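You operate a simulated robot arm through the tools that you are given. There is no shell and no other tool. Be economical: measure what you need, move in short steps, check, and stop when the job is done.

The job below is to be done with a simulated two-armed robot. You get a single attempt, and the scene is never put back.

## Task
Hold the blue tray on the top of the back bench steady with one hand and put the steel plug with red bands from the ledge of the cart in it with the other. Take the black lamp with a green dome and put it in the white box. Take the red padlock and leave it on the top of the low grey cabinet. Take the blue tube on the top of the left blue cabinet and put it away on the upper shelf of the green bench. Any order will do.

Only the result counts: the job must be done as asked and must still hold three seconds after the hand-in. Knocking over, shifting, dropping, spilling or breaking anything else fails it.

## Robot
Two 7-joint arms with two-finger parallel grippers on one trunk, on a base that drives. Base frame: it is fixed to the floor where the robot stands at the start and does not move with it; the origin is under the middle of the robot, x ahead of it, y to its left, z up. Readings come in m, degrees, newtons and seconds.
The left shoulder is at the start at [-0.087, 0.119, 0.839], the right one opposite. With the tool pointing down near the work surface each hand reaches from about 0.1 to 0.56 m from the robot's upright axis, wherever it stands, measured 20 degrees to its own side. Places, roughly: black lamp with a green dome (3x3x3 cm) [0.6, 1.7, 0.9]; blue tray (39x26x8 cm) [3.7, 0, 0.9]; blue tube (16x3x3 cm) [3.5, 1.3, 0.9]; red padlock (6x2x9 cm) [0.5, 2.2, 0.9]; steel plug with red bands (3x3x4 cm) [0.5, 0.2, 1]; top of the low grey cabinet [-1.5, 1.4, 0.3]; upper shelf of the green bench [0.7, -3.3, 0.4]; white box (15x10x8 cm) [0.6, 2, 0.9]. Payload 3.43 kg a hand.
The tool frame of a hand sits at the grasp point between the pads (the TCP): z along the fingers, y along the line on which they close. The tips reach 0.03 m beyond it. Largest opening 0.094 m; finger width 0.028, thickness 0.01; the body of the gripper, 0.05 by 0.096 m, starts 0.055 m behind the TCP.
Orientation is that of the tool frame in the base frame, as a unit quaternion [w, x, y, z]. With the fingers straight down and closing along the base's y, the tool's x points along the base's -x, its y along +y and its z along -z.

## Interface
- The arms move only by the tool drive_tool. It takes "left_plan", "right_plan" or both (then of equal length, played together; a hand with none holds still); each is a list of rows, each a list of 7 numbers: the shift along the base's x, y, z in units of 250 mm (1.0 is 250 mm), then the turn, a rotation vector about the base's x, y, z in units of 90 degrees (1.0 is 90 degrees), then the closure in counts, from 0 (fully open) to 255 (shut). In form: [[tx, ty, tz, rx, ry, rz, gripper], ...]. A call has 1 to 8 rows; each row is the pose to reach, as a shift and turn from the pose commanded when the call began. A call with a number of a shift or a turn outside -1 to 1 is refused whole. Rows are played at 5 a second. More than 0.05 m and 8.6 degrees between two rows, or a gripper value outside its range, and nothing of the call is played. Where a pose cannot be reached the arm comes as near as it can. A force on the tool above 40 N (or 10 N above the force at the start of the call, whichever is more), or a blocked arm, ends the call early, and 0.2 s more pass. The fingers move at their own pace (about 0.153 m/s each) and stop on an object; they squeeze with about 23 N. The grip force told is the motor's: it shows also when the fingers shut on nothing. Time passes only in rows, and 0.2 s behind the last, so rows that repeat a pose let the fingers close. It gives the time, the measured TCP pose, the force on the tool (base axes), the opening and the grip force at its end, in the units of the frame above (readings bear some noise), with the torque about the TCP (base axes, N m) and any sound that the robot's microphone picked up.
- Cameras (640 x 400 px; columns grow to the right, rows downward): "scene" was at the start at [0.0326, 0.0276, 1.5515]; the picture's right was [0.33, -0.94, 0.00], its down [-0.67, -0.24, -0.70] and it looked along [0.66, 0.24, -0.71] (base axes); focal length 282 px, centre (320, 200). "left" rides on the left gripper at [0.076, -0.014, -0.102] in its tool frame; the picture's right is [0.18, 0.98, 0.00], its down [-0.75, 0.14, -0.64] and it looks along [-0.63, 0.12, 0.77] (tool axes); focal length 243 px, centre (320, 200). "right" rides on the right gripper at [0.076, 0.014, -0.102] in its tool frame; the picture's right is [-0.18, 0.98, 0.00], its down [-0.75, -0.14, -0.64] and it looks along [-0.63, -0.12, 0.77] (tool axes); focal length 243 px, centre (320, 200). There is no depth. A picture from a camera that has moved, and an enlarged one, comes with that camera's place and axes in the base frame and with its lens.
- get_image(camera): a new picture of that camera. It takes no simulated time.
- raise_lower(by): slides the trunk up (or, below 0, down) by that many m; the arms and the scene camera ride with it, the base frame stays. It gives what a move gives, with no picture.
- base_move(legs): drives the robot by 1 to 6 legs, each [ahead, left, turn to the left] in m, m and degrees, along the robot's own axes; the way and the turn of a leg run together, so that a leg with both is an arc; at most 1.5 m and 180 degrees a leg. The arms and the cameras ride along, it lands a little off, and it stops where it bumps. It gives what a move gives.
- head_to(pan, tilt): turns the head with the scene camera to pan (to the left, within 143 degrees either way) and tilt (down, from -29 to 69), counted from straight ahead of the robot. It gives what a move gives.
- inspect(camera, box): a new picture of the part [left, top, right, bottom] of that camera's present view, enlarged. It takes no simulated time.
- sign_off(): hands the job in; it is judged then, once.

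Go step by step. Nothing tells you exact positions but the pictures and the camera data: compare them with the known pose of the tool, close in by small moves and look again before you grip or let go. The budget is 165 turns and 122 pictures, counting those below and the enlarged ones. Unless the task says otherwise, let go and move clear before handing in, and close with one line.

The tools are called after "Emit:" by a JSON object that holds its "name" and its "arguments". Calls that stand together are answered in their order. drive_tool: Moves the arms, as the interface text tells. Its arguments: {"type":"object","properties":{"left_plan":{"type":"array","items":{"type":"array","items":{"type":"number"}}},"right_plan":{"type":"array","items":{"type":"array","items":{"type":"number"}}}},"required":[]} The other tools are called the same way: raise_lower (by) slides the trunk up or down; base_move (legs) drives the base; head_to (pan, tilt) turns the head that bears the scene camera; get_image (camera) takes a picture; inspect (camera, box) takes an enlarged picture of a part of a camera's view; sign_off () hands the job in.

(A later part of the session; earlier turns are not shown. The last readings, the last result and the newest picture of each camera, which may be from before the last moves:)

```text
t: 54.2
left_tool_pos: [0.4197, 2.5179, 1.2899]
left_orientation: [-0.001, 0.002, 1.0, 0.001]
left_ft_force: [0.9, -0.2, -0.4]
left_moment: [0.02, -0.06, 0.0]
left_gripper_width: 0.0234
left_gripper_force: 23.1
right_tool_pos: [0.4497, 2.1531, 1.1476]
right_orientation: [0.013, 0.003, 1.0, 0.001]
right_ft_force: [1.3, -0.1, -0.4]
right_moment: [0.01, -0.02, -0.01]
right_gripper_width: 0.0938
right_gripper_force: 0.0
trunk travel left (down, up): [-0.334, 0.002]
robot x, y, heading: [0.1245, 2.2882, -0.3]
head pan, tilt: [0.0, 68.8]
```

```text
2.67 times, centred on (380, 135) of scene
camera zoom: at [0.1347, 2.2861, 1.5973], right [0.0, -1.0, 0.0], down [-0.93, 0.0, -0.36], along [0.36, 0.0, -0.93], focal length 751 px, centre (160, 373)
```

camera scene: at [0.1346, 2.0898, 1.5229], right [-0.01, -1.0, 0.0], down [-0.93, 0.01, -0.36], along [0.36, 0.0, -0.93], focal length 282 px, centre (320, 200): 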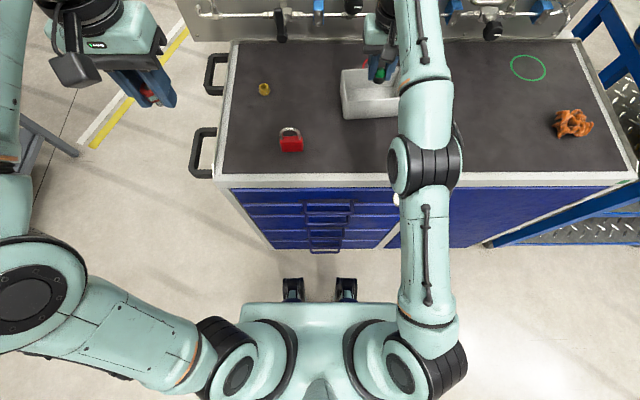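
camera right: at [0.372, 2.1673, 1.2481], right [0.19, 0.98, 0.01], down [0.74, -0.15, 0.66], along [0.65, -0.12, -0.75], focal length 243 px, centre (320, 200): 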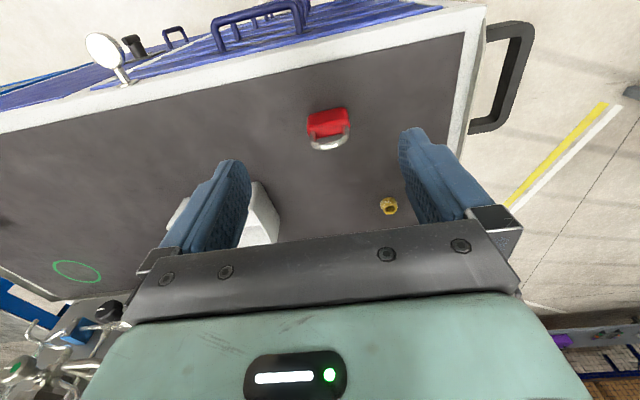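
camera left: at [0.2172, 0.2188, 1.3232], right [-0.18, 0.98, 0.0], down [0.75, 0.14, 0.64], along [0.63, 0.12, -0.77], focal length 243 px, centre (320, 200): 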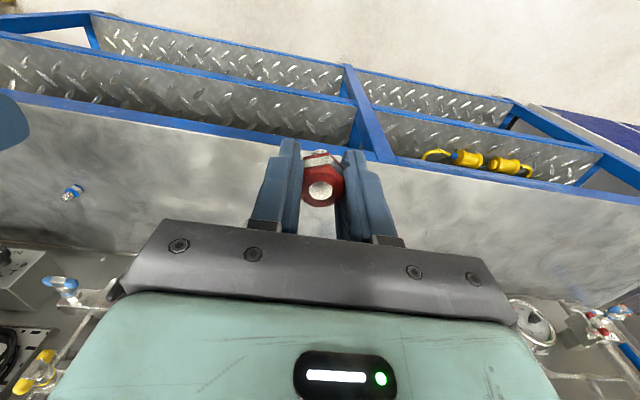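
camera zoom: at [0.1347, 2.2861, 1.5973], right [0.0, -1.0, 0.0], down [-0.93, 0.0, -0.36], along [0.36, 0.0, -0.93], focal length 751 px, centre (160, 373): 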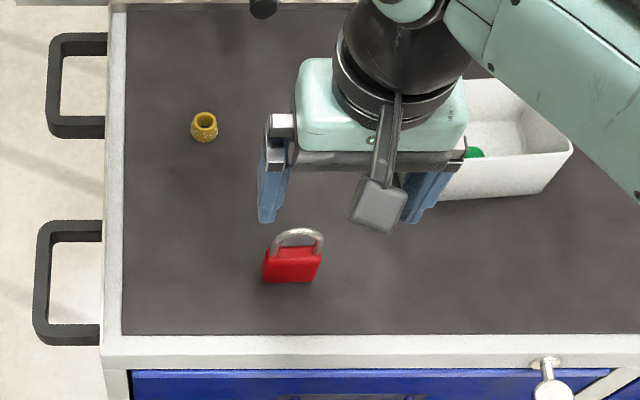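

The padlock stands upright, about 6 cm wide along y, at about [0.50, 2.155]. I bring the open hand above it and look.

Emit:
{"name": "drive_tool", "arguments": {"right_plan": [[0.1, 0.005, -0.1, 0, 0, 0, 0], [0.2, 0.005, -0.22, 0, 0, 0, 0], [0.2, 0.005, -0.22, 0, 0, 0, 0]]}}

Emit:
{"name": "get_image", "arguments": {"camera": "right"}}

Emit:
{"name": "inspect", "arguments": {"camera": "scene", "box": [300, 80, 460, 180]}}

```text
t: 55.0
left_tool_pos: [0.4187, 2.5184, 1.2903]
left_orientation: [0.0, 0.001, 1.0, 0.002]
left_ft_force: [0.9, -0.5, 0.4]
left_moment: [0.02, 0.03, -0.02]
left_gripper_width: 0.0235
left_gripper_force: 23.5
right_tool_pos: [0.5008, 2.1553, 1.0917]
right_orientation: [0.012, 0.003, 1.0, -0.001]
right_ft_force: [0.2, 0.1, 0.2]
right_moment: [0.03, -0.01, -0.02]
right_gripper_width: 0.0942
right_gripper_force: 0.0
trunk travel left (down, up): [-0.334, 0.002]
robot x, y, heading: [0.1203, 2.2879, 0.1]
head pan, tilt: [0.0, 68.8]
```

```text
88 pictures are left
camera right: at [0.4217, 2.1686, 1.1936], right [0.19, 0.98, 0.01], down [0.74, -0.15, 0.66], along [0.65, -0.12, -0.75], focal length 243 px, centre (320, 200)
```

right: 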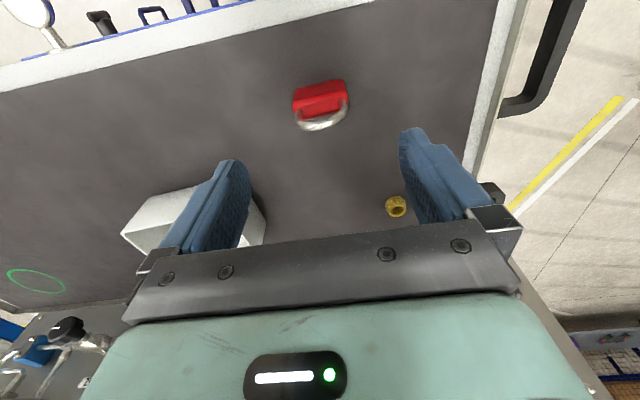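

```text
4.00 times, centred on (380, 130) of scene
camera zoom: at [0.134, 2.286, 1.5972], right [0.0, -1.0, 0.0], down [-0.93, 0.0, -0.36], along [0.36, 0.0, -0.93], focal length 1127 px, centre (80, 480)
```

zoom: 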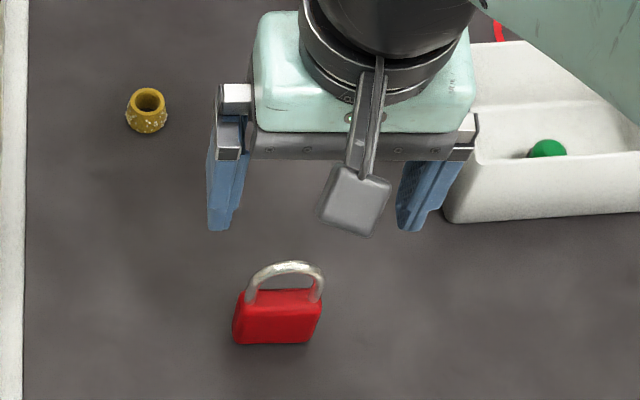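

Both views agree: body top at about [0.503, 2.156, 0.965], aligned with y. I descend around it and close on the 6 cm width.

Emit:
{"name": "drive_tool", "arguments": {"right_plan": [[0.01, 0.003, -0.17, 0, 0, 0, 0], [0.01, 0.003, -0.34, 0, 0, 0, 0], [0.01, 0.003, -0.5, 0, 0, 0, 0], [0.01, 0.003, -0.515, 0, 0, 0, 0], [0.01, 0.003, -0.515, 0, 0, 0, 255], [0.01, 0.003, -0.515, 0, 0, 0, 255], [0.01, 0.003, -0.515, 0, 0, 0, 255]]}}

Emit:
{"name": "get_image", "arguments": {"camera": "right"}}

```text
t: 56.6
left_tool_pos: [0.4189, 2.5181, 1.2894]
left_orientation: [0.0, 0.001, 1.0, 0.001]
left_ft_force: [0.3, -0.7, -0.3]
left_moment: [0.02, -0.02, 0.01]
left_gripper_width: 0.0238
left_gripper_force: 23.3
right_tool_pos: [0.5017, 2.1562, 0.964]
right_orientation: [0.012, 0.004, 1.0, 0.001]
right_ft_force: [0.1, -0.1, -0.1]
right_moment: [0.0, -0.01, 0.02]
right_gripper_width: 0.0578
right_gripper_force: 23.0
trunk travel left (down, up): [-0.334, 0.002]
robot x, y, heading: [0.125, 2.2874, -0.1]
head pan, tilt: [0.0, 68.8]
```

```text
86 pictures are left
camera right: at [0.4235, 2.1695, 1.065], right [0.19, 0.98, 0.01], down [0.74, -0.15, 0.66], along [0.65, -0.12, -0.75], focal length 243 px, centre (320, 200)
```

right: 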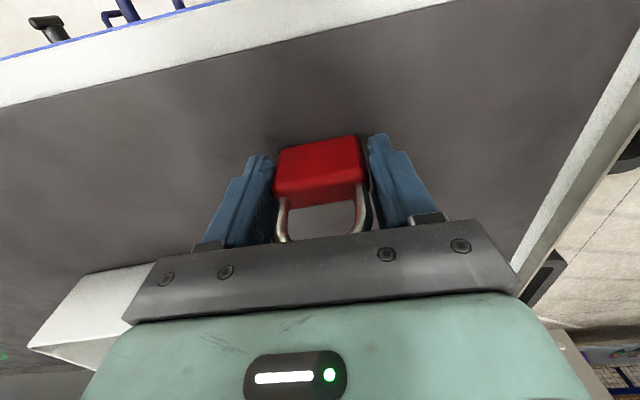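

The padlock is held. I lift and retract, back off, turn around and drive towards the grey cabinet.

Emit:
{"name": "drive_tool", "arguments": {"right_plan": [[0, 0, 0.15, 0, 0, 0, 255], [0, 0, 0.33, 0, 0, 0, 255], [0, 0, 0.5, 0, 0, 0, 255], [-0.12, 0, 0.66, 0, 0, 0, 255], [-0.28, 0, 0.76, 0, 0, 0, 255], [-0.45, 0, 0.8, 0, 0, 0, 255]]}}

Emit:
{"name": "base_move", "arguments": {"legs": [[-0.6, 0, 0], [0, 0, 180], [0, 1.1, 0]]}}

Emit:
{"name": "head_to", "arguments": {"pan": 0, "tilt": 40}}

Emit:
{"name": "get_image", "arguments": {"camera": "scene"}}

```text
t: 58.0
left_tool_pos: [0.4163, 2.5183, 1.2884]
left_orientation: [0.0, 0.002, 1.0, 0.001]
left_ft_force: [0.4, -0.1, -0.8]
left_moment: [-0.01, 0.0, -0.02]
left_gripper_width: 0.0235
left_gripper_force: 23.4
right_tool_pos: [0.3874, 2.1556, 1.1633]
right_orientation: [0.012, 0.004, 1.0, 0.001]
right_ft_force: [-0.4, 0.3, -1.3]
right_moment: [-0.03, 0.0, 0.02]
right_gripper_width: 0.0579
right_gripper_force: 22.8
trunk travel left (down, up): [-0.334, 0.002]
robot x, y, heading: [0.1242, 2.2849, -0.2]
head pan, tilt: [0.0, 68.8]
```

```text
t: 78.3
left_tool_pos: [-0.7966, 0.9607, 1.2881]
left_orientation: [0.002, 1.0, -0.006, 0.0]
left_ft_force: [0.0, -0.1, -1.1]
left_moment: [0.02, 0.02, -0.01]
left_gripper_width: 0.0235
left_gripper_force: 22.7
right_tool_pos: [-0.762, 1.3228, 1.1647]
right_orientation: [0.0, 1.0, -0.007, -0.011]
right_ft_force: [0.4, -0.1, -1.2]
right_moment: [-0.01, -0.03, 0.01]
right_gripper_width: 0.0578
right_gripper_force: 22.7
trunk travel left (down, up): [-0.334, 0.002]
robot x, y, heading: [-0.4962, 1.1912, 179.6]
head pan, tilt: [0.0, 68.8]
```

```text
t: 79.2
left_tool_pos: [-0.7958, 0.9595, 1.2881]
left_orientation: [0.001, 1.0, -0.005, 0.0]
left_ft_force: [-0.2, 0.4, -0.8]
left_moment: [-0.01, 0.02, -0.03]
left_gripper_width: 0.0234
left_gripper_force: 22.8
right_tool_pos: [-0.7627, 1.3227, 1.1631]
right_orientation: [0.002, 1.0, -0.007, -0.011]
right_ft_force: [-1.2, -0.5, -0.5]
right_moment: [0.0, 0.0, -0.01]
right_gripper_width: 0.0577
right_gripper_force: 23.0
trunk travel left (down, up): [-0.334, 0.002]
robot x, y, heading: [-0.4969, 1.1906, 179.4]
head pan, tilt: [0.0, 40.0]
```

```text
85 pictures are left
camera scene: at [-0.5384, 1.1916, 1.6333], right [0.01, 1.0, 0.0], down [0.64, -0.01, -0.77], along [-0.77, 0.01, -0.64], focal length 282 px, centre (320, 200)
```

scene: 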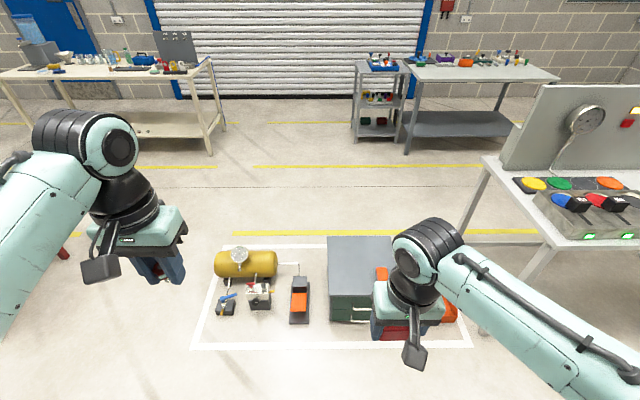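

The cabinet top spans roughly x −1.75..−1.34 and y 1.25..1.65, with an orange item near [-1.46, 1.54]. I drive closer and lower the trunk.

Emit:
{"name": "base_move", "arguments": {"legs": [[0.45, 0, 0]]}}

Emit:
{"name": "raise_lower", "arguments": {"by": -0.33}}

Emit:
{"name": "head_to", "arguments": {"pan": -15, "tilt": 60}}

Emit:
{"name": "get_image", "arguments": {"camera": "scene"}}

Emit:
{"name": "get_image", "arguments": {"camera": "right"}}

```text
t: 81.9
left_tool_pos: [-1.2438, 0.968, 1.2897]
left_orientation: [0.001, 1.0, -0.008, 0.0]
left_ft_force: [-0.1, 0.4, -0.4]
left_moment: [-0.01, 0.01, 0.01]
left_gripper_width: 0.0235
left_gripper_force: 22.7
right_tool_pos: [-1.211, 1.33, 1.1636]
right_orientation: [0.0, 1.0, -0.009, -0.011]
right_ft_force: [0.0, -0.3, -1.4]
right_moment: [-0.02, -0.02, -0.02]
right_gripper_width: 0.0575
right_gripper_force: 22.6
trunk travel left (down, up): [-0.334, 0.002]
robot x, y, heading: [-0.9484, 1.1961, 179.2]
head pan, tilt: [0.0, 40.0]
```

```text
t: 85.2
left_tool_pos: [-1.2455, 0.9673, 0.9591]
left_orientation: [0.0, 1.0, -0.008, 0.0]
left_ft_force: [0.1, 0.6, -0.4]
left_moment: [-0.03, -0.05, 0.04]
left_gripper_width: 0.0235
left_gripper_force: 23.3
right_tool_pos: [-1.2113, 1.3299, 0.8341]
right_orientation: [0.001, 1.0, -0.009, -0.012]
right_ft_force: [0.1, 0.5, -1.7]
right_moment: [0.01, -0.02, 0.04]
right_gripper_width: 0.0577
right_gripper_force: 22.5
trunk travel left (down, up): [-0.004, 0.332]
robot x, y, heading: [-0.9498, 1.1957, 179.0]
head pan, tilt: [0.0, 40.0]
```

```text
t: 86.0
left_tool_pos: [-1.2458, 0.9682, 0.9578]
left_orientation: [0.001, 1.0, -0.009, -0.001]
left_ft_force: [0.6, 0.2, -0.1]
left_moment: [-0.01, -0.01, -0.02]
left_gripper_width: 0.0237
left_gripper_force: 23.4
right_tool_pos: [-1.212, 1.3298, 0.8349]
right_orientation: [0.0, 1.0, -0.009, -0.011]
right_ft_force: [0.4, 0.6, -1.4]
right_moment: [0.0, -0.03, -0.01]
right_gripper_width: 0.0577
right_gripper_force: 23.0
trunk travel left (down, up): [-0.004, 0.332]
robot x, y, heading: [-0.9485, 1.1982, 179.0]
head pan, tilt: [-15.0, 60.0]
```

```text
84 pictures are left
camera scene: at [-1.0165, 1.2152, 1.2698], right [0.27, 0.96, 0.0], down [0.83, -0.24, -0.5], along [-0.48, 0.14, -0.87], focal length 282 px, centre (320, 200)
```

scene: 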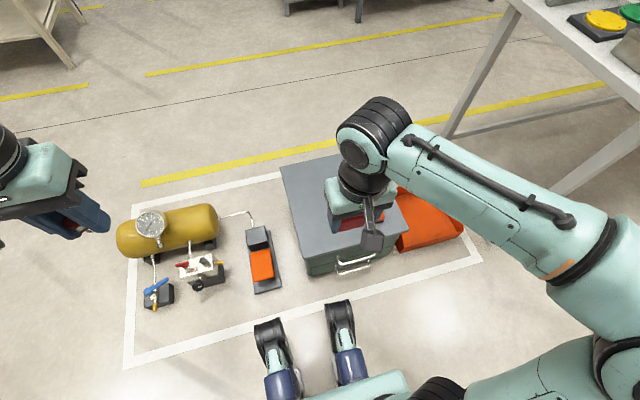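

```text
83 pictures are left
camera right: at [-1.1326, 1.3133, 0.9358], right [-0.2, -0.98, 0.01], down [-0.74, 0.16, 0.66], along [-0.65, 0.13, -0.75], focal length 243 px, centre (320, 200)
```

right: 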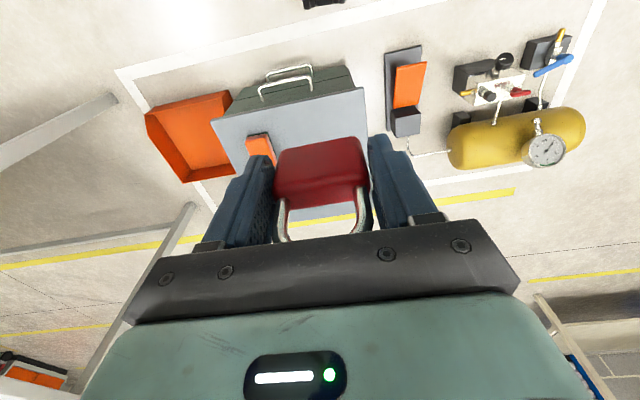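

The cabinet top is nearer z≈0.40. I move the padlock over a free spot at [-1.44, 1.345], stopping well above to check.

Emit:
{"name": "drive_tool", "arguments": {"right_plan": [[-0.115, 0.01, -0.115, 0, 0, 0, 255], [-0.23, 0.02, -0.23, 0, 0, 0, 255], [-0.345, 0.03, -0.345, 0, 0, 0, 255], [-0.46, 0.04, -0.46, 0, 0, 0, 255], [-0.575, 0.05, -0.575, 0, 0, 0, 255], [-0.69, 0.06, -0.69, 0, 0, 0, 255], [-0.8, 0.06, -0.8, 0, 0, 0, 255], [-0.912, 0.06, -0.9, 0, 0, 0, 255]]}}

Emit:
{"name": "get_image", "arguments": {"camera": "right"}}

Emit:
{"name": "get_image", "arguments": {"camera": "scene"}}

```text
t: 87.8
left_tool_pos: [-1.2449, 0.967, 0.9583]
left_orientation: [0.001, 1.0, -0.008, 0.0]
left_ft_force: [-0.3, 0.0, 0.1]
left_moment: [-0.05, 0.0, -0.02]
left_gripper_width: 0.0238
left_gripper_force: 23.3
right_tool_pos: [-1.4396, 1.3459, 0.6078]
right_orientation: [0.001, 1.0, -0.009, -0.011]
right_ft_force: [-0.5, -0.8, -0.7]
right_moment: [0.03, 0.02, -0.01]
right_gripper_width: 0.0577
right_gripper_force: 23.1
trunk travel left (down, up): [-0.004, 0.332]
robot x, y, heading: [-0.9469, 1.1974, 178.9]
head pan, tilt: [-15.0, 60.0]
```

```text
82 pictures are left
camera right: at [-1.3614, 1.3286, 0.7093], right [-0.2, -0.98, 0.01], down [-0.74, 0.16, 0.66], along [-0.65, 0.13, -0.75], focal length 243 px, centre (320, 200)
```

right: 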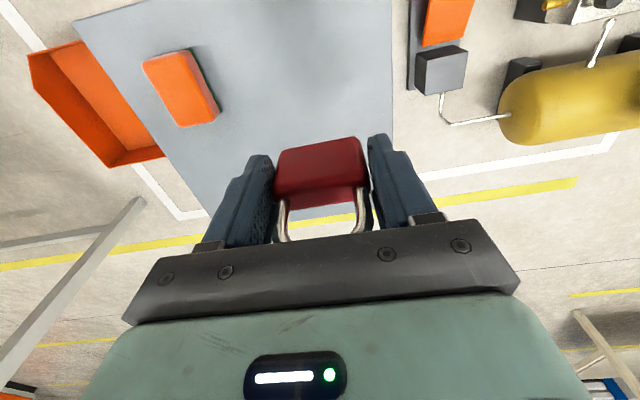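

```text
81 pictures are left
camera scene: at [-1.0168, 1.2152, 1.2697], right [0.27, 0.96, 0.0], down [0.83, -0.24, -0.5], along [-0.48, 0.14, -0.87], focal length 282 px, centre (320, 200)
```

scene: 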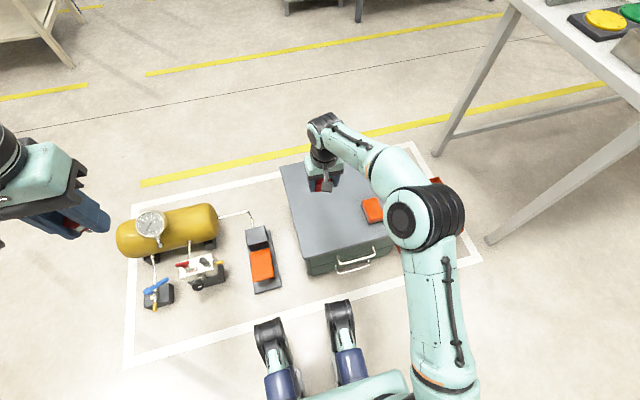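

The spot is clear of the orange item and of the edges. I lower in steps and check for contact.

Emit:
{"name": "drive_tool", "arguments": {"right_plan": [[0, 0, -0.15, 0, 0, 0, 255], [0, 0, -0.3, 0, 0, 0, 255], [0, 0, -0.44, 0, 0, 0, 255], [0, 0, -0.44, 0, 0, 0, 255]]}}

Emit:
{"name": "get_image", "arguments": {"camera": "right"}}

Emit:
{"name": "inspect", "arguments": {"camera": "scene", "box": [260, 120, 420, 220]}}

```text
t: 88.8
left_tool_pos: [-1.2473, 0.9687, 0.9591]
left_orientation: [0.001, 1.0, -0.008, 0.0]
left_ft_force: [0.3, -0.8, -0.7]
left_moment: [0.01, -0.04, 0.0]
left_gripper_width: 0.0234
left_gripper_force: 22.9
right_tool_pos: [-1.4399, 1.3445, 0.4975]
right_orientation: [0.001, 1.0, -0.011, -0.012]
right_ft_force: [1.0, -0.4, -1.5]
right_moment: [0.0, -0.04, 0.02]
right_gripper_width: 0.0579
right_gripper_force: 23.3
trunk travel left (down, up): [-0.004, 0.332]
robot x, y, heading: [-0.9467, 1.1969, 178.9]
head pan, tilt: [-15.0, 60.0]
```

```text
80 pictures are left
camera right: at [-1.3606, 1.3282, 0.5988], right [-0.2, -0.98, 0.01], down [-0.73, 0.16, 0.66], along [-0.65, 0.13, -0.75], focal length 243 px, centre (320, 200)
```

right: 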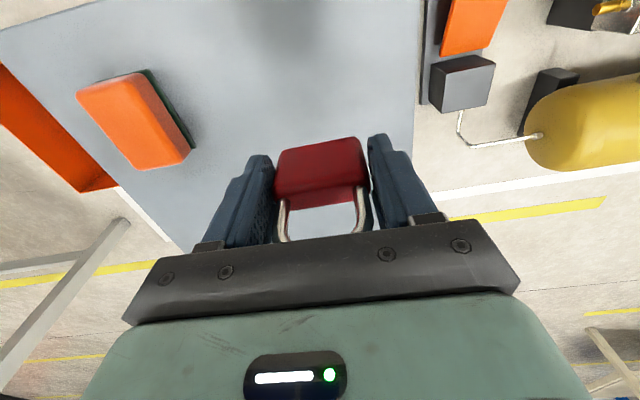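

```text
4.00 times, centred on (340, 170) of scene
camera zoom: at [-1.0165, 1.2152, 1.2697], right [0.27, 0.96, 0.0], down [0.83, -0.24, -0.5], along [-0.48, 0.14, -0.87], focal length 1127 px, centre (240, 320)
```

zoom: 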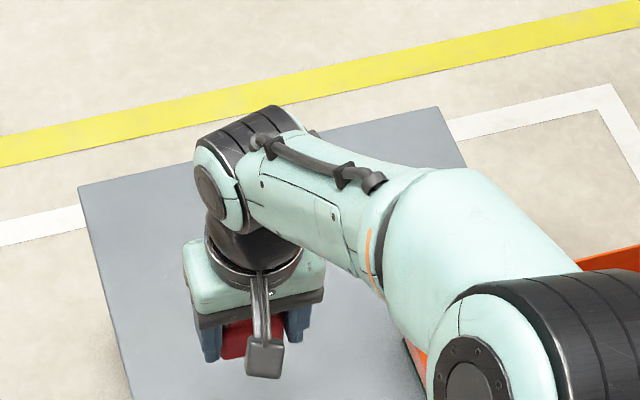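

Still above the surface; I lower in 5 mm rows.

Emit:
{"name": "drive_tool", "arguments": {"right_plan": [[0, 0, -0.02, 0, 0, 0, 255], [0, 0, -0.04, 0, 0, 0, 255], [0, 0, -0.06, 0, 0, 0, 255], [0, 0, -0.08, 0, 0, 0, 255], [0, 0, -0.1, 0, 0, 0, 255], [0, 0, -0.12, 0, 0, 0, 255], [0, 0, -0.14, 0, 0, 0, 255], [0, 0, -0.16, 0, 0, 0, 255]]}}

Emit:
{"name": "get_image", "arguments": {"camera": "right"}}

```text
t: 90.6
left_tool_pos: [-1.2456, 0.9677, 0.9586]
left_orientation: [0.0, 1.0, -0.007, -0.001]
left_ft_force: [-0.2, -0.2, -0.9]
left_moment: [0.04, 0.0, 0.02]
left_gripper_width: 0.0233
left_gripper_force: 23.7
right_tool_pos: [-1.4393, 1.3433, 0.4595]
right_orientation: [0.0, 1.0, -0.01, -0.011]
right_ft_force: [-1.1, 0.1, -1.1]
right_moment: [-0.03, 0.01, 0.04]
right_gripper_width: 0.058
right_gripper_force: 22.7
trunk travel left (down, up): [-0.004, 0.332]
robot x, y, heading: [-0.9492, 1.1969, 179.0]
head pan, tilt: [-15.0, 60.0]
```

```text
78 pictures are left
camera right: at [-1.3611, 1.3274, 0.5605], right [-0.2, -0.98, 0.01], down [-0.74, 0.16, 0.66], along [-0.65, 0.13, -0.75], focal length 243 px, centre (320, 200)
```

right: 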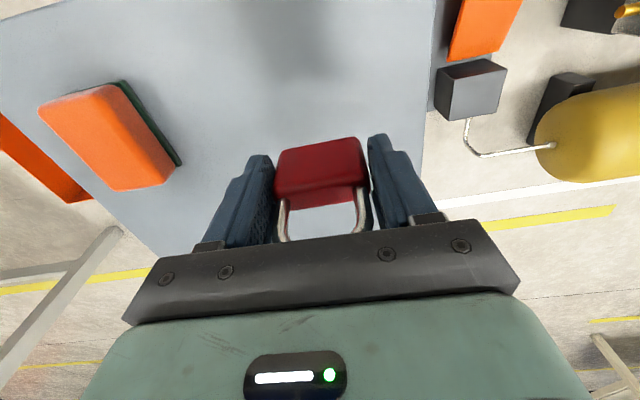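

The parallax suggests the surface is near z 0.35. I continue down slowly.

Emit:
{"name": "drive_tool", "arguments": {"right_plan": [[0, 0, -0.04, 0, 0, 0, 255], [0, 0, -0.08, 0, 0, 0, 255], [0, 0, -0.11, 0, 0, 0, 255], [0, 0, -0.13, 0, 0, 0, 255], [0, 0, -0.15, 0, 0, 0, 255], [0, 0, -0.17, 0, 0, 0, 255], [0, 0, -0.19, 0, 0, 0, 255]]}}

Emit:
{"name": "get_image", "arguments": {"camera": "right"}}

```text
t: 92.2
left_tool_pos: [-1.2454, 0.9674, 0.9583]
left_orientation: [0.001, 1.0, -0.008, 0.0]
left_ft_force: [-0.2, -1.0, -1.0]
left_moment: [0.0, 0.02, 0.02]
left_gripper_width: 0.0237
left_gripper_force: 22.6
right_tool_pos: [-1.4387, 1.3436, 0.4118]
right_orientation: [0.001, 1.0, -0.009, -0.012]
right_ft_force: [-0.5, -0.6, -1.3]
right_moment: [-0.02, -0.04, -0.02]
right_gripper_width: 0.0578
right_gripper_force: 23.0
trunk travel left (down, up): [-0.004, 0.332]
robot x, y, heading: [-0.9453, 1.1946, 178.8]
head pan, tilt: [-15.0, 60.0]
```

```text
77 pictures are left
camera right: at [-1.3601, 1.328, 0.5134], right [-0.2, -0.98, 0.01], down [-0.74, 0.16, 0.66], along [-0.65, 0.13, -0.75], focal length 243 px, centre (320, 200)
```

right: 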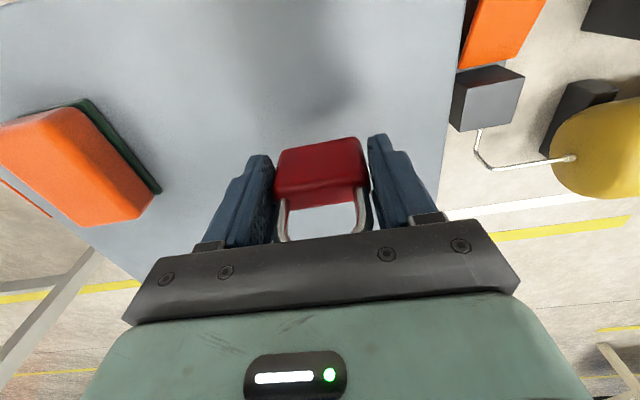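

No contact yet, so I continue down in 4 mm rows.

Emit:
{"name": "drive_tool", "arguments": {"right_plan": [[0, 0, -0.02, 0, 0, 0, 255], [0, 0, -0.036, 0, 0, 0, 255], [0, 0, -0.052, 0, 0, 0, 255], [0, 0, -0.068, 0, 0, 0, 255], [0, 0, -0.084, 0, 0, 0, 255], [0, 0, -0.1, 0, 0, 0, 255], [0, 0, -0.116, 0, 0, 0, 255]]}}

Emit:
{"name": "get_image", "arguments": {"camera": "right"}}

```text
t: 93.8
left_tool_pos: [-1.2464, 0.9683, 0.9595]
left_orientation: [0.001, 1.0, -0.008, 0.0]
left_ft_force: [0.4, 0.2, -0.8]
left_moment: [0.01, -0.01, -0.03]
left_gripper_width: 0.0233
left_gripper_force: 23.4
right_tool_pos: [-1.4384, 1.3465, 0.3836]
right_orientation: [0.001, 1.0, -0.01, -0.011]
right_ft_force: [0.0, 0.1, -1.6]
right_moment: [-0.01, -0.03, 0.03]
right_gripper_width: 0.0579
right_gripper_force: 23.2
trunk travel left (down, up): [-0.004, 0.332]
robot x, y, heading: [-0.9484, 1.1955, 179.0]
head pan, tilt: [-15.0, 60.0]
```

```text
76 pictures are left
camera right: at [-1.36, 1.3285, 0.484], right [-0.2, -0.98, 0.01], down [-0.74, 0.16, 0.66], along [-0.65, 0.13, -0.75], focal length 243 px, centre (320, 200)
```

right: 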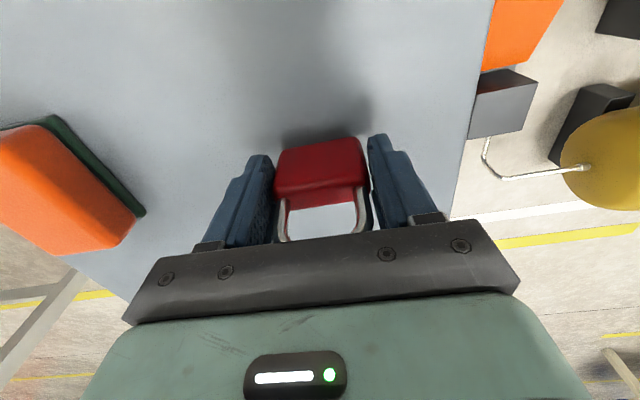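

Still no contact; the shadow shows it is close. I continue in small rows.

Emit:
{"name": "drive_tool", "arguments": {"right_plan": [[0, 0, -0.016, 0, 0, 0, 255], [0, 0, -0.032, 0, 0, 0, 255], [0, 0, -0.048, 0, 0, 0, 255], [0, 0, -0.064, 0, 0, 0, 255], [0, 0, -0.08, 0, 0, 0, 255], [0, 0, -0.096, 0, 0, 0, 255], [0, 0, -0.112, 0, 0, 0, 255]]}}

Emit:
{"name": "get_image", "arguments": {"camera": "right"}}

```text
t: 95.3
left_tool_pos: [-1.2467, 0.9685, 0.9571]
left_orientation: [0.0, 1.0, -0.009, 0.0]
left_ft_force: [0.5, 0.0, -1.0]
left_moment: [-0.03, 0.01, 0.01]
left_gripper_width: 0.0233
left_gripper_force: 23.3
right_tool_pos: [-1.4415, 1.3451, 0.3607]
right_orientation: [0.001, 1.0, -0.01, -0.016]
right_ft_force: [4.5, 0.6, 11.1]
right_moment: [0.15, 0.01, -0.05]
right_gripper_width: 0.0577
right_gripper_force: 22.9
trunk travel left (down, up): [-0.004, 0.332]
robot x, y, heading: [-0.9461, 1.1917, 178.8]
head pan, tilt: [-15.0, 60.0]
stopped in row 7 (right hand): the force on the tool passed its limit at 44 N (the readings are from after the stop); the commanded pose is now the measured one
```

```text
75 pictures are left
camera right: at [-1.3626, 1.3279, 0.4631], right [-0.2, -0.98, 0.01], down [-0.73, 0.16, 0.66], along [-0.65, 0.13, -0.75], focal length 243 px, centre (320, 200)
```

right: 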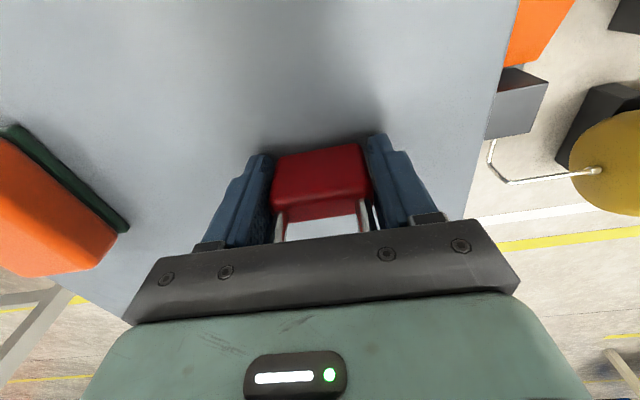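

Contact reached at TCP z 0.361. I ease up slightly, open, let it settle and rise straight up.

Emit:
{"name": "drive_tool", "arguments": {"right_plan": [[0, 0, 0.004, 0, 0, 0, 255], [0, 0, 0.004, 0, 0, 0, 190], [0, 0, 0.004, 0, 0, 0, 0], [0, 0, 0.004, 0, 0, 0, 0], [0, 0, 0.004, 0, 0, 0, 0]]}}

Emit:
{"name": "get_image", "arguments": {"camera": "right"}}

```text
t: 96.5
left_tool_pos: [-1.2458, 0.9681, 0.9594]
left_orientation: [0.0, 1.0, -0.008, 0.0]
left_ft_force: [-1.0, 0.1, -0.3]
left_moment: [0.01, -0.01, 0.05]
left_gripper_width: 0.0235
left_gripper_force: 23.1
right_tool_pos: [-1.4417, 1.3438, 0.3618]
right_orientation: [0.0, 1.0, -0.011, -0.016]
right_ft_force: [-0.7, 1.9, 12.4]
right_moment: [-0.09, -0.04, 0.0]
right_gripper_width: 0.0941
right_gripper_force: 0.0
trunk travel left (down, up): [-0.004, 0.332]
robot x, y, heading: [-0.9453, 1.1941, 179.1]
head pan, tilt: [-15.0, 60.0]
```

```text
74 pictures are left
camera right: at [-1.3621, 1.3276, 0.4632], right [-0.2, -0.98, 0.01], down [-0.73, 0.16, 0.66], along [-0.65, 0.13, -0.75], focal length 243 px, centre (320, 200)
```

right: 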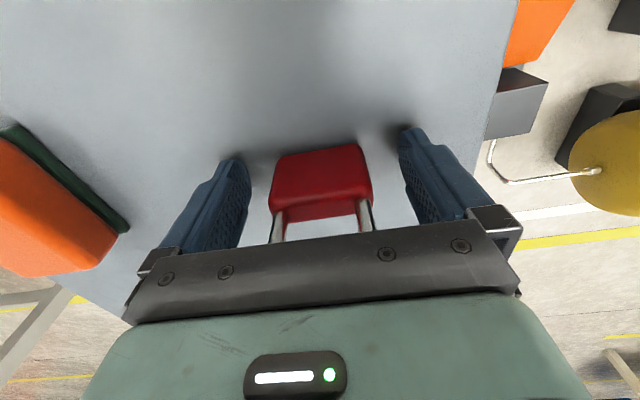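

The padlock stands free between the fingers. I rise straight up.

Emit:
{"name": "drive_tool", "arguments": {"right_plan": [[0, 0, 0.04, 0, 0, 0, 0], [0, 0, 0.16, 0, 0, 0, 0], [0, 0, 0.32, 0, 0, 0, 0], [0, 0, 0.5, 0, 0, 0, 0], [0, 0, 0.68, 0, 0, 0, 0], [0.1, 0, 0.84, 0, 0, 0, 0], [0.25, 0, 0.95, 0, 0, 0, 0]]}}

Emit:
{"name": "get_image", "arguments": {"camera": "right"}}

```text
t: 98.2
left_tool_pos: [-1.2452, 0.9676, 0.9587]
left_orientation: [0.002, 1.0, -0.009, 0.001]
left_ft_force: [0.5, 0.1, 0.0]
left_moment: [-0.01, 0.0, 0.02]
left_gripper_width: 0.0239
left_gripper_force: 23.3
right_tool_pos: [-1.3761, 1.3436, 0.6005]
right_orientation: [0.001, 1.0, -0.01, -0.015]
right_ft_force: [-0.1, -0.6, -0.6]
right_moment: [0.02, 0.0, 0.03]
right_gripper_width: 0.0941
right_gripper_force: 0.0
trunk travel left (down, up): [-0.004, 0.332]
robot x, y, heading: [-0.9459, 1.1946, 179.1]
head pan, tilt: [-15.0, 60.0]
```

```text
73 pictures are left
camera right: at [-1.297, 1.3277, 0.7016], right [-0.2, -0.98, 0.01], down [-0.73, 0.16, 0.66], along [-0.65, 0.13, -0.75], focal length 243 px, centre (320, 200)
```

right: 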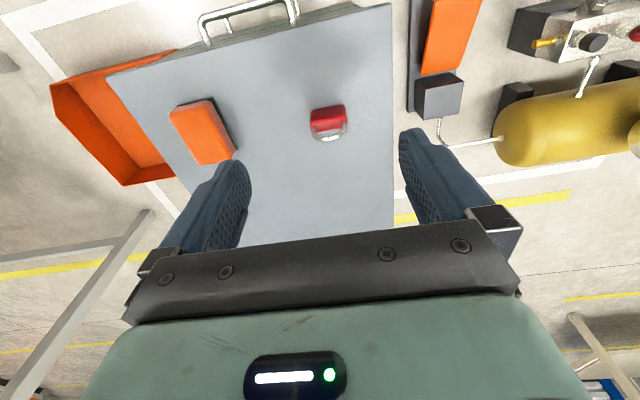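

The padlock stands on the grey cabinet. I raise the trunk, back off, turn and move to the left end of the blue cabinet to look for the way round.

Emit:
{"name": "raise_lower", "arguments": {"by": 0.33}}

Emit:
{"name": "base_move", "arguments": {"legs": [[-0.5, 0, 0], [0, 0, -179], [0, 1.5, 0]]}}

Emit:
{"name": "head_to", "arguments": {"pan": 10, "tilt": 25}}

Emit:
{"name": "get_image", "arguments": {"camera": "scene"}}

```text
t: 101.4
left_tool_pos: [-1.2456, 0.9688, 1.2888]
left_orientation: [0.001, 1.0, -0.008, 0.0]
left_ft_force: [-0.4, 0.0, -0.6]
left_moment: [-0.02, -0.01, -0.01]
left_gripper_width: 0.0236
left_gripper_force: 23.3
right_tool_pos: [-1.3774, 1.3438, 0.9289]
right_orientation: [0.0, 1.0, -0.01, -0.015]
right_ft_force: [0.4, -0.1, -0.3]
right_moment: [-0.02, 0.05, 0.0]
right_gripper_width: 0.094
right_gripper_force: 0.0
trunk travel left (down, up): [-0.334, 0.002]
robot x, y, heading: [-0.9479, 1.1913, 179.1]
head pan, tilt: [-15.0, 60.0]
```

```text
t: 124.6
left_tool_pos: [-0.2481, 2.9584, 1.2892]
left_orientation: [0.0, -0.03, 1.0, 0.001]
left_ft_force: [1.0, -0.7, -1.1]
left_moment: [-0.02, -0.01, -0.03]
left_gripper_width: 0.0235
left_gripper_force: 22.9
right_tool_pos: [-0.0855, 2.5942, 0.9291]
right_orientation: [0.015, -0.028, 0.999, 0.001]
right_ft_force: [0.1, -0.4, 0.3]
right_moment: [0.03, 0.0, 0.03]
right_gripper_width: 0.0941
right_gripper_force: 0.0
trunk travel left (down, up): [-0.334, 0.002]
robot x, y, heading: [-0.5279, 2.7097, 3.2]
head pan, tilt: [-15.0, 60.0]
```

```text
t: 125.6
left_tool_pos: [-0.2479, 2.9585, 1.2885]
left_orientation: [0.0, -0.031, 1.0, 0.001]
left_ft_force: [-0.4, -0.3, -0.2]
left_moment: [0.03, 0.05, 0.02]
left_gripper_width: 0.0234
left_gripper_force: 23.4
right_tool_pos: [-0.0858, 2.5939, 0.9297]
right_orientation: [0.016, -0.028, 0.999, 0.001]
right_ft_force: [0.0, 0.1, 0.1]
right_moment: [0.0, 0.02, -0.03]
right_gripper_width: 0.094
right_gripper_force: 0.1
trunk travel left (down, up): [-0.334, 0.002]
robot x, y, heading: [-0.5302, 2.7046, 3.7]
head pan, tilt: [10.0, 25.0]
```

```text
72 pictures are left
camera scene: at [-0.4833, 2.7274, 1.6566], right [0.23, -0.97, 0.0], down [-0.41, -0.1, -0.91], along [0.88, 0.21, -0.42], focal length 282 px, centre (320, 200)
```

scene: 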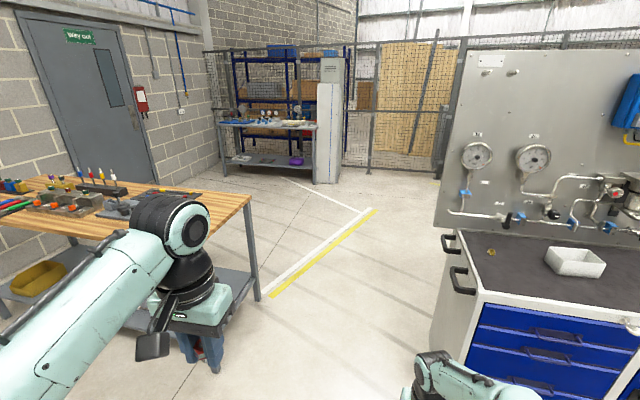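

There is a clear corridor of about 1 m between the wooden bench and the blue cabinet. I tuck the right hand in and drive through at y≈2.98.

Emit:
{"name": "drive_tool", "arguments": {"right_plan": [[-0.05, 0, 0.18, 0, 0, 0, 0], [-0.1, 0, 0.36, 0, 0, 0, 0], [-0.2, 0, 0.52, 0, 0, 0, 0], [-0.34, 0, 0.65, 0, 0, 0, 0], [-0.48, 0, 0.78, 0, 0, 0, 0], [-0.6, 0, 0.9, 0, 0, 0, 0]]}}

Emit:
{"name": "base_move", "arguments": {"legs": [[0, 0.24, -3.6], [1.2, 0, 0], [1.1, 0, 0]]}}

Emit:
{"name": "head_to", "arguments": {"pan": -45, "tilt": 20}}

Emit:
{"name": "get_image", "arguments": {"camera": "scene"}}

```text
t: 127.0
left_tool_pos: [-0.2492, 2.9599, 1.2876]
left_orientation: [0.0, -0.031, 1.0, 0.001]
left_ft_force: [0.3, 0.3, -0.6]
left_moment: [0.01, -0.02, 0.0]
left_gripper_width: 0.0233
left_gripper_force: 23.4
right_tool_pos: [-0.2384, 2.5942, 1.1522]
right_orientation: [0.015, -0.028, 0.999, 0.001]
right_ft_force: [0.5, -0.7, -0.9]
right_moment: [-0.01, -0.01, 0.02]
right_gripper_width: 0.0941
right_gripper_force: 0.1
trunk travel left (down, up): [-0.334, 0.002]
robot x, y, heading: [-0.5257, 2.7085, 3.5]
head pan, tilt: [10.0, 25.0]
```

```text
t: 140.9
left_tool_pos: [2.1154, 3.1566, 1.2886]
left_orientation: [0.0, 0.013, 1.0, 0.0]
left_ft_force: [-0.6, -0.4, -0.9]
left_moment: [-0.01, 0.02, 0.03]
left_gripper_width: 0.0237
left_gripper_force: 23.1
right_tool_pos: [2.0969, 2.793, 1.1515]
right_orientation: [0.015, 0.015, 1.0, 0.0]
right_ft_force: [0.5, 0.5, 0.1]
right_moment: [-0.01, -0.02, -0.05]
right_gripper_width: 0.094
right_gripper_force: 0.1
trunk travel left (down, up): [-0.334, 0.002]
robot x, y, heading: [1.814, 2.9318, -1.5]
head pan, tilt: [10.0, 25.0]
```

```text
t: 142.2
left_tool_pos: [2.116, 3.1563, 1.2892]
left_orientation: [0.0, 0.012, 1.0, 0.001]
left_ft_force: [0.3, 0.8, -0.8]
left_moment: [-0.02, 0.0, 0.02]
left_gripper_width: 0.0236
left_gripper_force: 23.2
right_tool_pos: [2.0963, 2.7926, 1.1521]
right_orientation: [0.015, 0.015, 1.0, 0.001]
right_ft_force: [-0.4, 0.4, 0.5]
right_moment: [-0.01, 0.03, 0.0]
right_gripper_width: 0.0938
right_gripper_force: 0.1
trunk travel left (down, up): [-0.334, 0.002]
robot x, y, heading: [1.8136, 2.931, -1.4]
head pan, tilt: [-45.0, 20.0]
```

```text
71 pictures are left
camera scene: at [1.8345, 2.8648, 1.6648], right [-0.72, -0.69, 0.0], down [-0.24, 0.25, -0.94], along [0.65, -0.68, -0.34], focal length 282 px, centre (320, 200)
```

scene: 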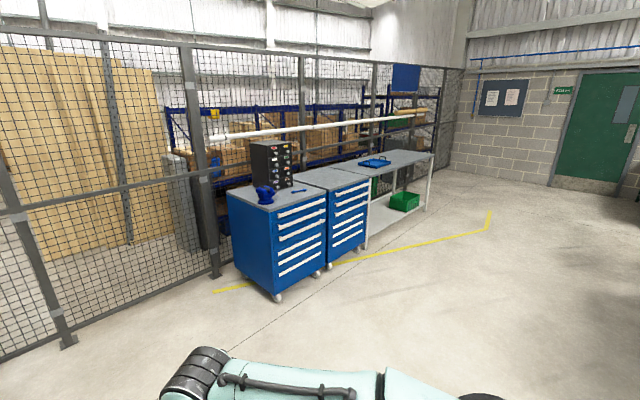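

I see the left blue cabinet with the blue tube, and the back bench further along with the blue tray; all face −x. I drive to stand in front of the tray.

Emit:
{"name": "base_move", "arguments": {"legs": [[0.7, 0, 1.4], [0, -1.4, 0], [0, -1.4, 0]]}}

Emit:
{"name": "head_to", "arguments": {"pan": 0, "tilt": 35}}

Emit:
{"name": "get_image", "arguments": {"camera": "scene"}}

```text
t: 170.1
left_tool_pos: [2.7965, 0.3527, 1.2896]
left_orientation: [0.0, 0.003, 1.0, 0.001]
left_ft_force: [-0.5, 0.4, -0.2]
left_moment: [0.04, 0.04, -0.01]
left_gripper_width: 0.0234
left_gripper_force: 23.1
right_tool_pos: [2.7841, -0.011, 1.1519]
right_orientation: [0.015, 0.005, 1.0, 0.001]
right_ft_force: [-0.1, -0.6, -0.1]
right_moment: [0.01, 0.01, 0.02]
right_gripper_width: 0.094
right_gripper_force: 0.1
trunk travel left (down, up): [-0.334, 0.002]
robot x, y, heading: [2.5037, 0.1236, -0.4]
head pan, tilt: [-45.0, 20.0]
```

```text
t: 171.2
left_tool_pos: [2.7966, 0.3517, 1.2885]
left_orientation: [0.0, 0.002, 1.0, 0.001]
left_ft_force: [-0.5, 0.1, -1.2]
left_moment: [-0.01, 0.0, -0.01]
left_gripper_width: 0.0234
left_gripper_force: 23.4
right_tool_pos: [2.7851, -0.0111, 1.1527]
right_orientation: [0.015, 0.005, 1.0, 0.002]
right_ft_force: [-0.8, 0.0, -0.6]
right_moment: [0.03, 0.01, 0.03]
right_gripper_width: 0.0939
right_gripper_force: 0.0
trunk travel left (down, up): [-0.334, 0.002]
robot x, y, heading: [2.5005, 0.1226, -0.4]
head pan, tilt: [0.0, 35.0]
```

```text
70 pictures are left
camera scene: at [2.5445, 0.1206, 1.641], right [-0.01, -1.0, 0.0], down [-0.57, 0.0, -0.82], along [0.82, 0.0, -0.57], focal length 282 px, centre (320, 200)
```

scene: 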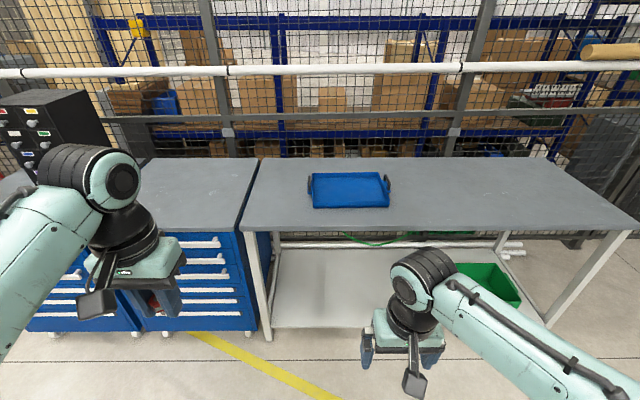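

The tray sits at roughly x 3.55–3.78, y −0.18..0.16, with the bench edge at x≈3.40. I drive up to the bench.

Emit:
{"name": "base_move", "arguments": {"legs": [[0.5, -0.08, 0.4], [0.06, 0, 0]]}}

Emit:
{"name": "head_to", "arguments": {"pan": 0, "tilt": 50}}

Emit:
{"name": "get_image", "arguments": {"camera": "scene"}}

Emit:
{"name": "get_image", "arguments": {"camera": "right"}}

```text
t: 174.7
left_tool_pos: [3.3465, 0.2765, 1.2885]
left_orientation: [-0.001, -0.005, 1.0, 0.001]
left_ft_force: [-0.2, -0.3, -0.2]
left_moment: [0.0, -0.02, 0.01]
left_gripper_width: 0.0237
left_gripper_force: 22.9
right_tool_pos: [3.3381, -0.0868, 1.1507]
right_orientation: [0.015, -0.002, 1.0, 0.001]
right_ft_force: [0.1, -0.6, 0.8]
right_moment: [0.02, -0.02, -0.01]
right_gripper_width: 0.094
right_gripper_force: 0.0
trunk travel left (down, up): [-0.334, 0.002]
robot x, y, heading: [3.0552, 0.0462, 0.7]
head pan, tilt: [0.0, 35.0]
```

```text
t: 175.5
left_tool_pos: [3.3494, 0.2767, 1.289]
left_orientation: [0.0, -0.004, 1.0, 0.001]
left_ft_force: [0.5, -0.4, -0.4]
left_moment: [0.01, 0.02, 0.03]
left_gripper_width: 0.0235
left_gripper_force: 23.2
right_tool_pos: [3.3402, -0.0874, 1.1519]
right_orientation: [0.015, -0.002, 1.0, 0.001]
right_ft_force: [0.6, 0.5, 0.6]
right_moment: [0.02, -0.06, 0.01]
right_gripper_width: 0.0939
right_gripper_force: 0.1
trunk travel left (down, up): [-0.334, 0.002]
robot x, y, heading: [3.0544, 0.0437, 0.3]
head pan, tilt: [0.0, 50.0]
```

```text
69 pictures are left
camera scene: at [3.0883, 0.0422, 1.6193], right [0.01, -1.0, 0.0], down [-0.77, -0.01, -0.64], along [0.64, 0.01, -0.77], focal length 282 px, centre (320, 200)
```

scene: 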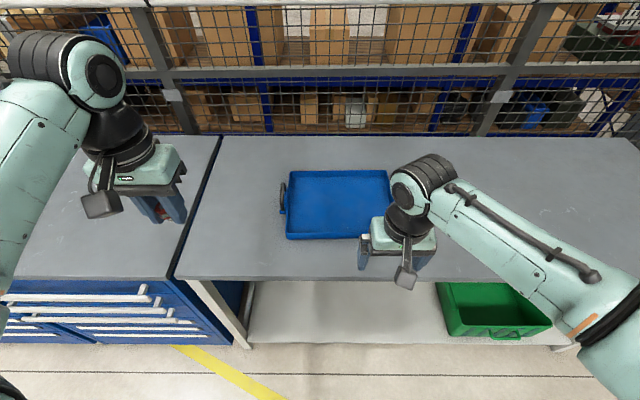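

```text
68 pictures are left
camera right: at [3.2622, -0.0741, 1.253], right [0.18, 0.98, 0.01], down [0.73, -0.14, 0.66], along [0.65, -0.11, -0.75], focal length 243 px, centre (320, 200)
```

right: 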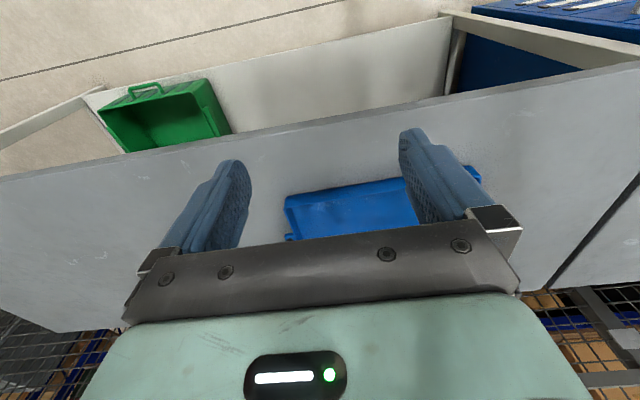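

I will pinch the tray's right side wall near its front corner (about [3.55, −0.175]) with the right hand and place the plug with the left. A small base shift gives both hands reach.

Emit:
{"name": "base_move", "arguments": {"legs": [[0.02, -0.09, -0.3]]}}

Emit:
{"name": "drive_tool", "arguments": {"right_plan": [[0.1, 0.0, -0.08, 0, 0, 0, 0], [0.2, 0.0, -0.16, 0, 0, 0, 0], [0.3, 0.0, -0.24, 0, 0, 0, 0], [0.4, 0.0, -0.32, 0, 0, 0, 0]]}}

Emit:
{"name": "get_image", "arguments": {"camera": "right"}}

Emit:
{"name": "get_image", "arguments": {"camera": "scene"}}

```text
t: 176.9
left_tool_pos: [3.3701, 0.1856, 1.2896]
left_orientation: [0.0, -0.001, 1.0, 0.001]
left_ft_force: [-0.3, 0.0, -0.8]
left_moment: [0.02, -0.03, -0.02]
left_gripper_width: 0.0235
left_gripper_force: 23.3
right_tool_pos: [3.3604, -0.1798, 1.1511]
right_orientation: [0.015, 0.001, 1.0, 0.001]
right_ft_force: [0.1, 0.3, -0.1]
right_moment: [-0.03, -0.04, 0.01]
right_gripper_width: 0.0937
right_gripper_force: 0.1
trunk travel left (down, up): [-0.334, 0.002]
robot x, y, heading: [3.0737, -0.0473, 0.1]
head pan, tilt: [0.0, 50.0]
```

```text
t: 177.9
left_tool_pos: [3.37, 0.185, 1.2884]
left_orientation: [-0.001, -0.002, 1.0, 0.0]
left_ft_force: [0.5, 0.8, -0.2]
left_moment: [0.0, 0.04, 0.01]
left_gripper_width: 0.0235
left_gripper_force: 23.0
right_tool_pos: [3.4609, -0.1787, 1.0706]
right_orientation: [0.015, 0.001, 1.0, 0.001]
right_ft_force: [0.6, -0.3, -0.2]
right_moment: [-0.03, 0.04, 0.0]
right_gripper_width: 0.0942
right_gripper_force: 0.0
trunk travel left (down, up): [-0.334, 0.002]
robot x, y, heading: [3.0746, -0.0518, 0.1]
head pan, tilt: [0.0, 50.0]
```

```text
67 pictures are left
camera right: at [3.382, -0.1646, 1.1726], right [0.19, 0.98, 0.01], down [0.73, -0.14, 0.66], along [0.65, -0.12, -0.75], focal length 243 px, centre (320, 200)
```

right: 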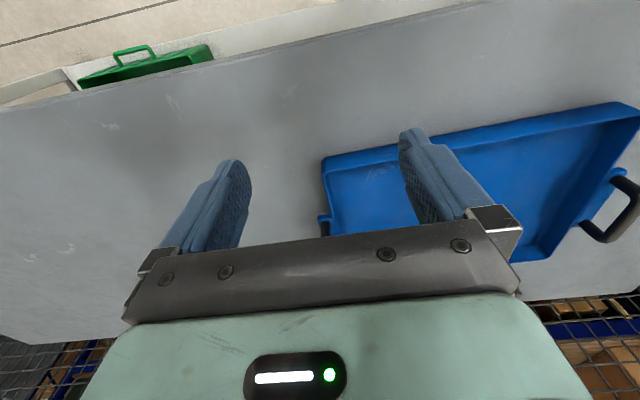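

```text
66 pictures are left
camera scene: at [3.1091, -0.0484, 1.6192], right [0.0, -1.0, 0.0], down [-0.77, 0.0, -0.64], along [0.64, 0.0, -0.77], focal length 282 px, centre (320, 200)
```

scene: 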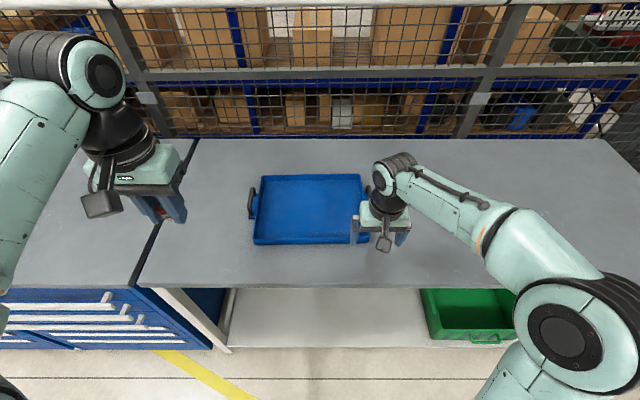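

The tray's right wall runs at about y −0.19 and the rim looks low. I move the open hand to straddle it from above and look.

Emit:
{"name": "drive_tool", "arguments": {"right_plan": [[0.15, -0.02, -0.07, 0, 0, 0, 0], [0.3, -0.045, -0.14, 0, 0, 0, 0], [0.42, -0.045, -0.22, 0, 0, 0, 0], [0.42, -0.045, -0.26, 0, 0, 0, 0]]}}

Emit:
{"name": "get_image", "arguments": {"camera": "right"}}

Emit:
{"name": "inspect", "arguments": {"camera": "scene", "box": [230, 140, 470, 290]}}

```text
t: 178.9
left_tool_pos: [3.3706, 0.1847, 1.2886]
left_orientation: [0.001, -0.002, 1.0, 0.001]
left_ft_force: [0.6, -1.0, -1.2]
left_moment: [-0.01, 0.0, 0.0]
left_gripper_width: 0.0238
left_gripper_force: 22.6
right_tool_pos: [3.5653, -0.1917, 1.0077]
right_orientation: [0.015, 0.001, 1.0, 0.001]
right_ft_force: [-0.1, 0.8, 0.7]
right_moment: [-0.01, 0.02, -0.03]
right_gripper_width: 0.0942
right_gripper_force: 0.0
trunk travel left (down, up): [-0.334, 0.002]
robot x, y, heading: [3.0756, -0.0495, 0.3]
head pan, tilt: [0.0, 50.0]
```

```text
65 pictures are left
camera right: at [3.4866, -0.1784, 1.1085], right [0.19, 0.98, 0.01], down [0.73, -0.14, 0.66], along [0.65, -0.12, -0.75], focal length 243 px, centre (320, 200)
```

right: 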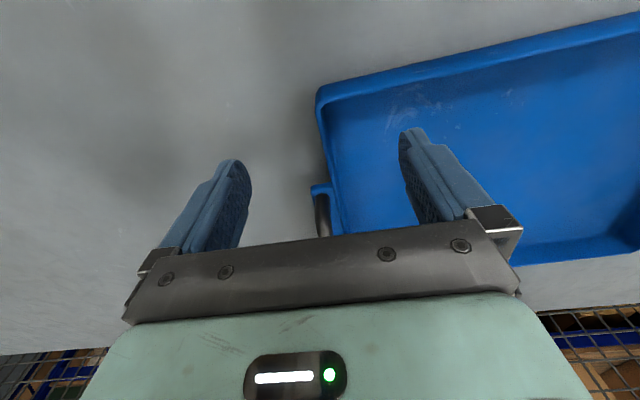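

```text
2.67 times, centred on (350, 215) of scene
camera zoom: at [3.1078, -0.0487, 1.6192], right [0.0, -1.0, 0.0], down [-0.77, 0.0, -0.64], along [0.64, 0.0, -0.77], focal length 751 px, centre (240, 160)
```

zoom: 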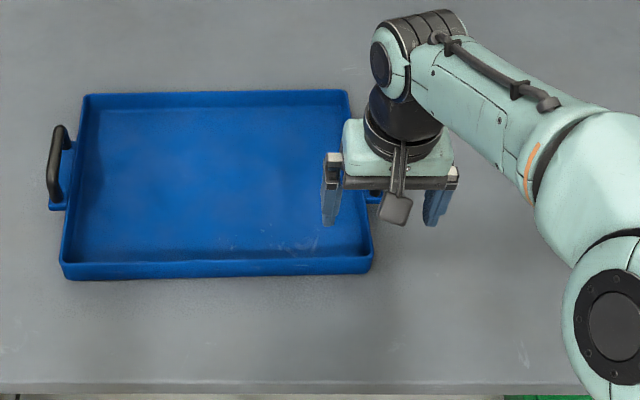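

The rim is at z≈0.89 with the corner at [3.56, −0.195], so the bench top is near 0.85. I lower to straddle the wall at x≈3.60, between the corner and the handle.

Emit:
{"name": "drive_tool", "arguments": {"right_plan": [[0.07, 0, -0.1, 0, 0, 0, 0], [0.14, 0, -0.2, 0, 0, 0, 0], [0.14, 0, -0.28, 0, 0, 0, 0], [0.14, 0, -0.28, 0, 0, 0, 0]]}}

Emit:
{"name": "get_image", "arguments": {"camera": "right"}}

```text
t: 179.9
left_tool_pos: [3.3691, 0.1862, 1.2885]
left_orientation: [0.0, -0.001, 1.0, 0.001]
left_ft_force: [0.1, -0.7, -0.7]
left_moment: [-0.01, 0.01, 0.0]
left_gripper_width: 0.0236
left_gripper_force: 23.4
right_tool_pos: [3.5994, -0.1907, 0.9372]
right_orientation: [0.015, 0.001, 1.0, 0.001]
right_ft_force: [0.5, -0.3, 0.1]
right_moment: [-0.03, 0.0, -0.01]
right_gripper_width: 0.094
right_gripper_force: 0.0
trunk travel left (down, up): [-0.334, 0.002]
robot x, y, heading: [3.0765, -0.0515, 0.0]
head pan, tilt: [0.0, 50.0]
```

```text
63 pictures are left
camera right: at [3.5211, -0.1775, 1.0376], right [0.19, 0.98, 0.01], down [0.73, -0.14, 0.66], along [0.65, -0.12, -0.75], focal length 243 px, centre (320, 200)
```

right: 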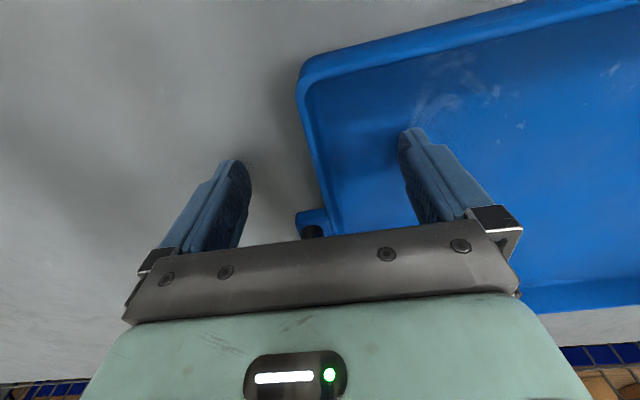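

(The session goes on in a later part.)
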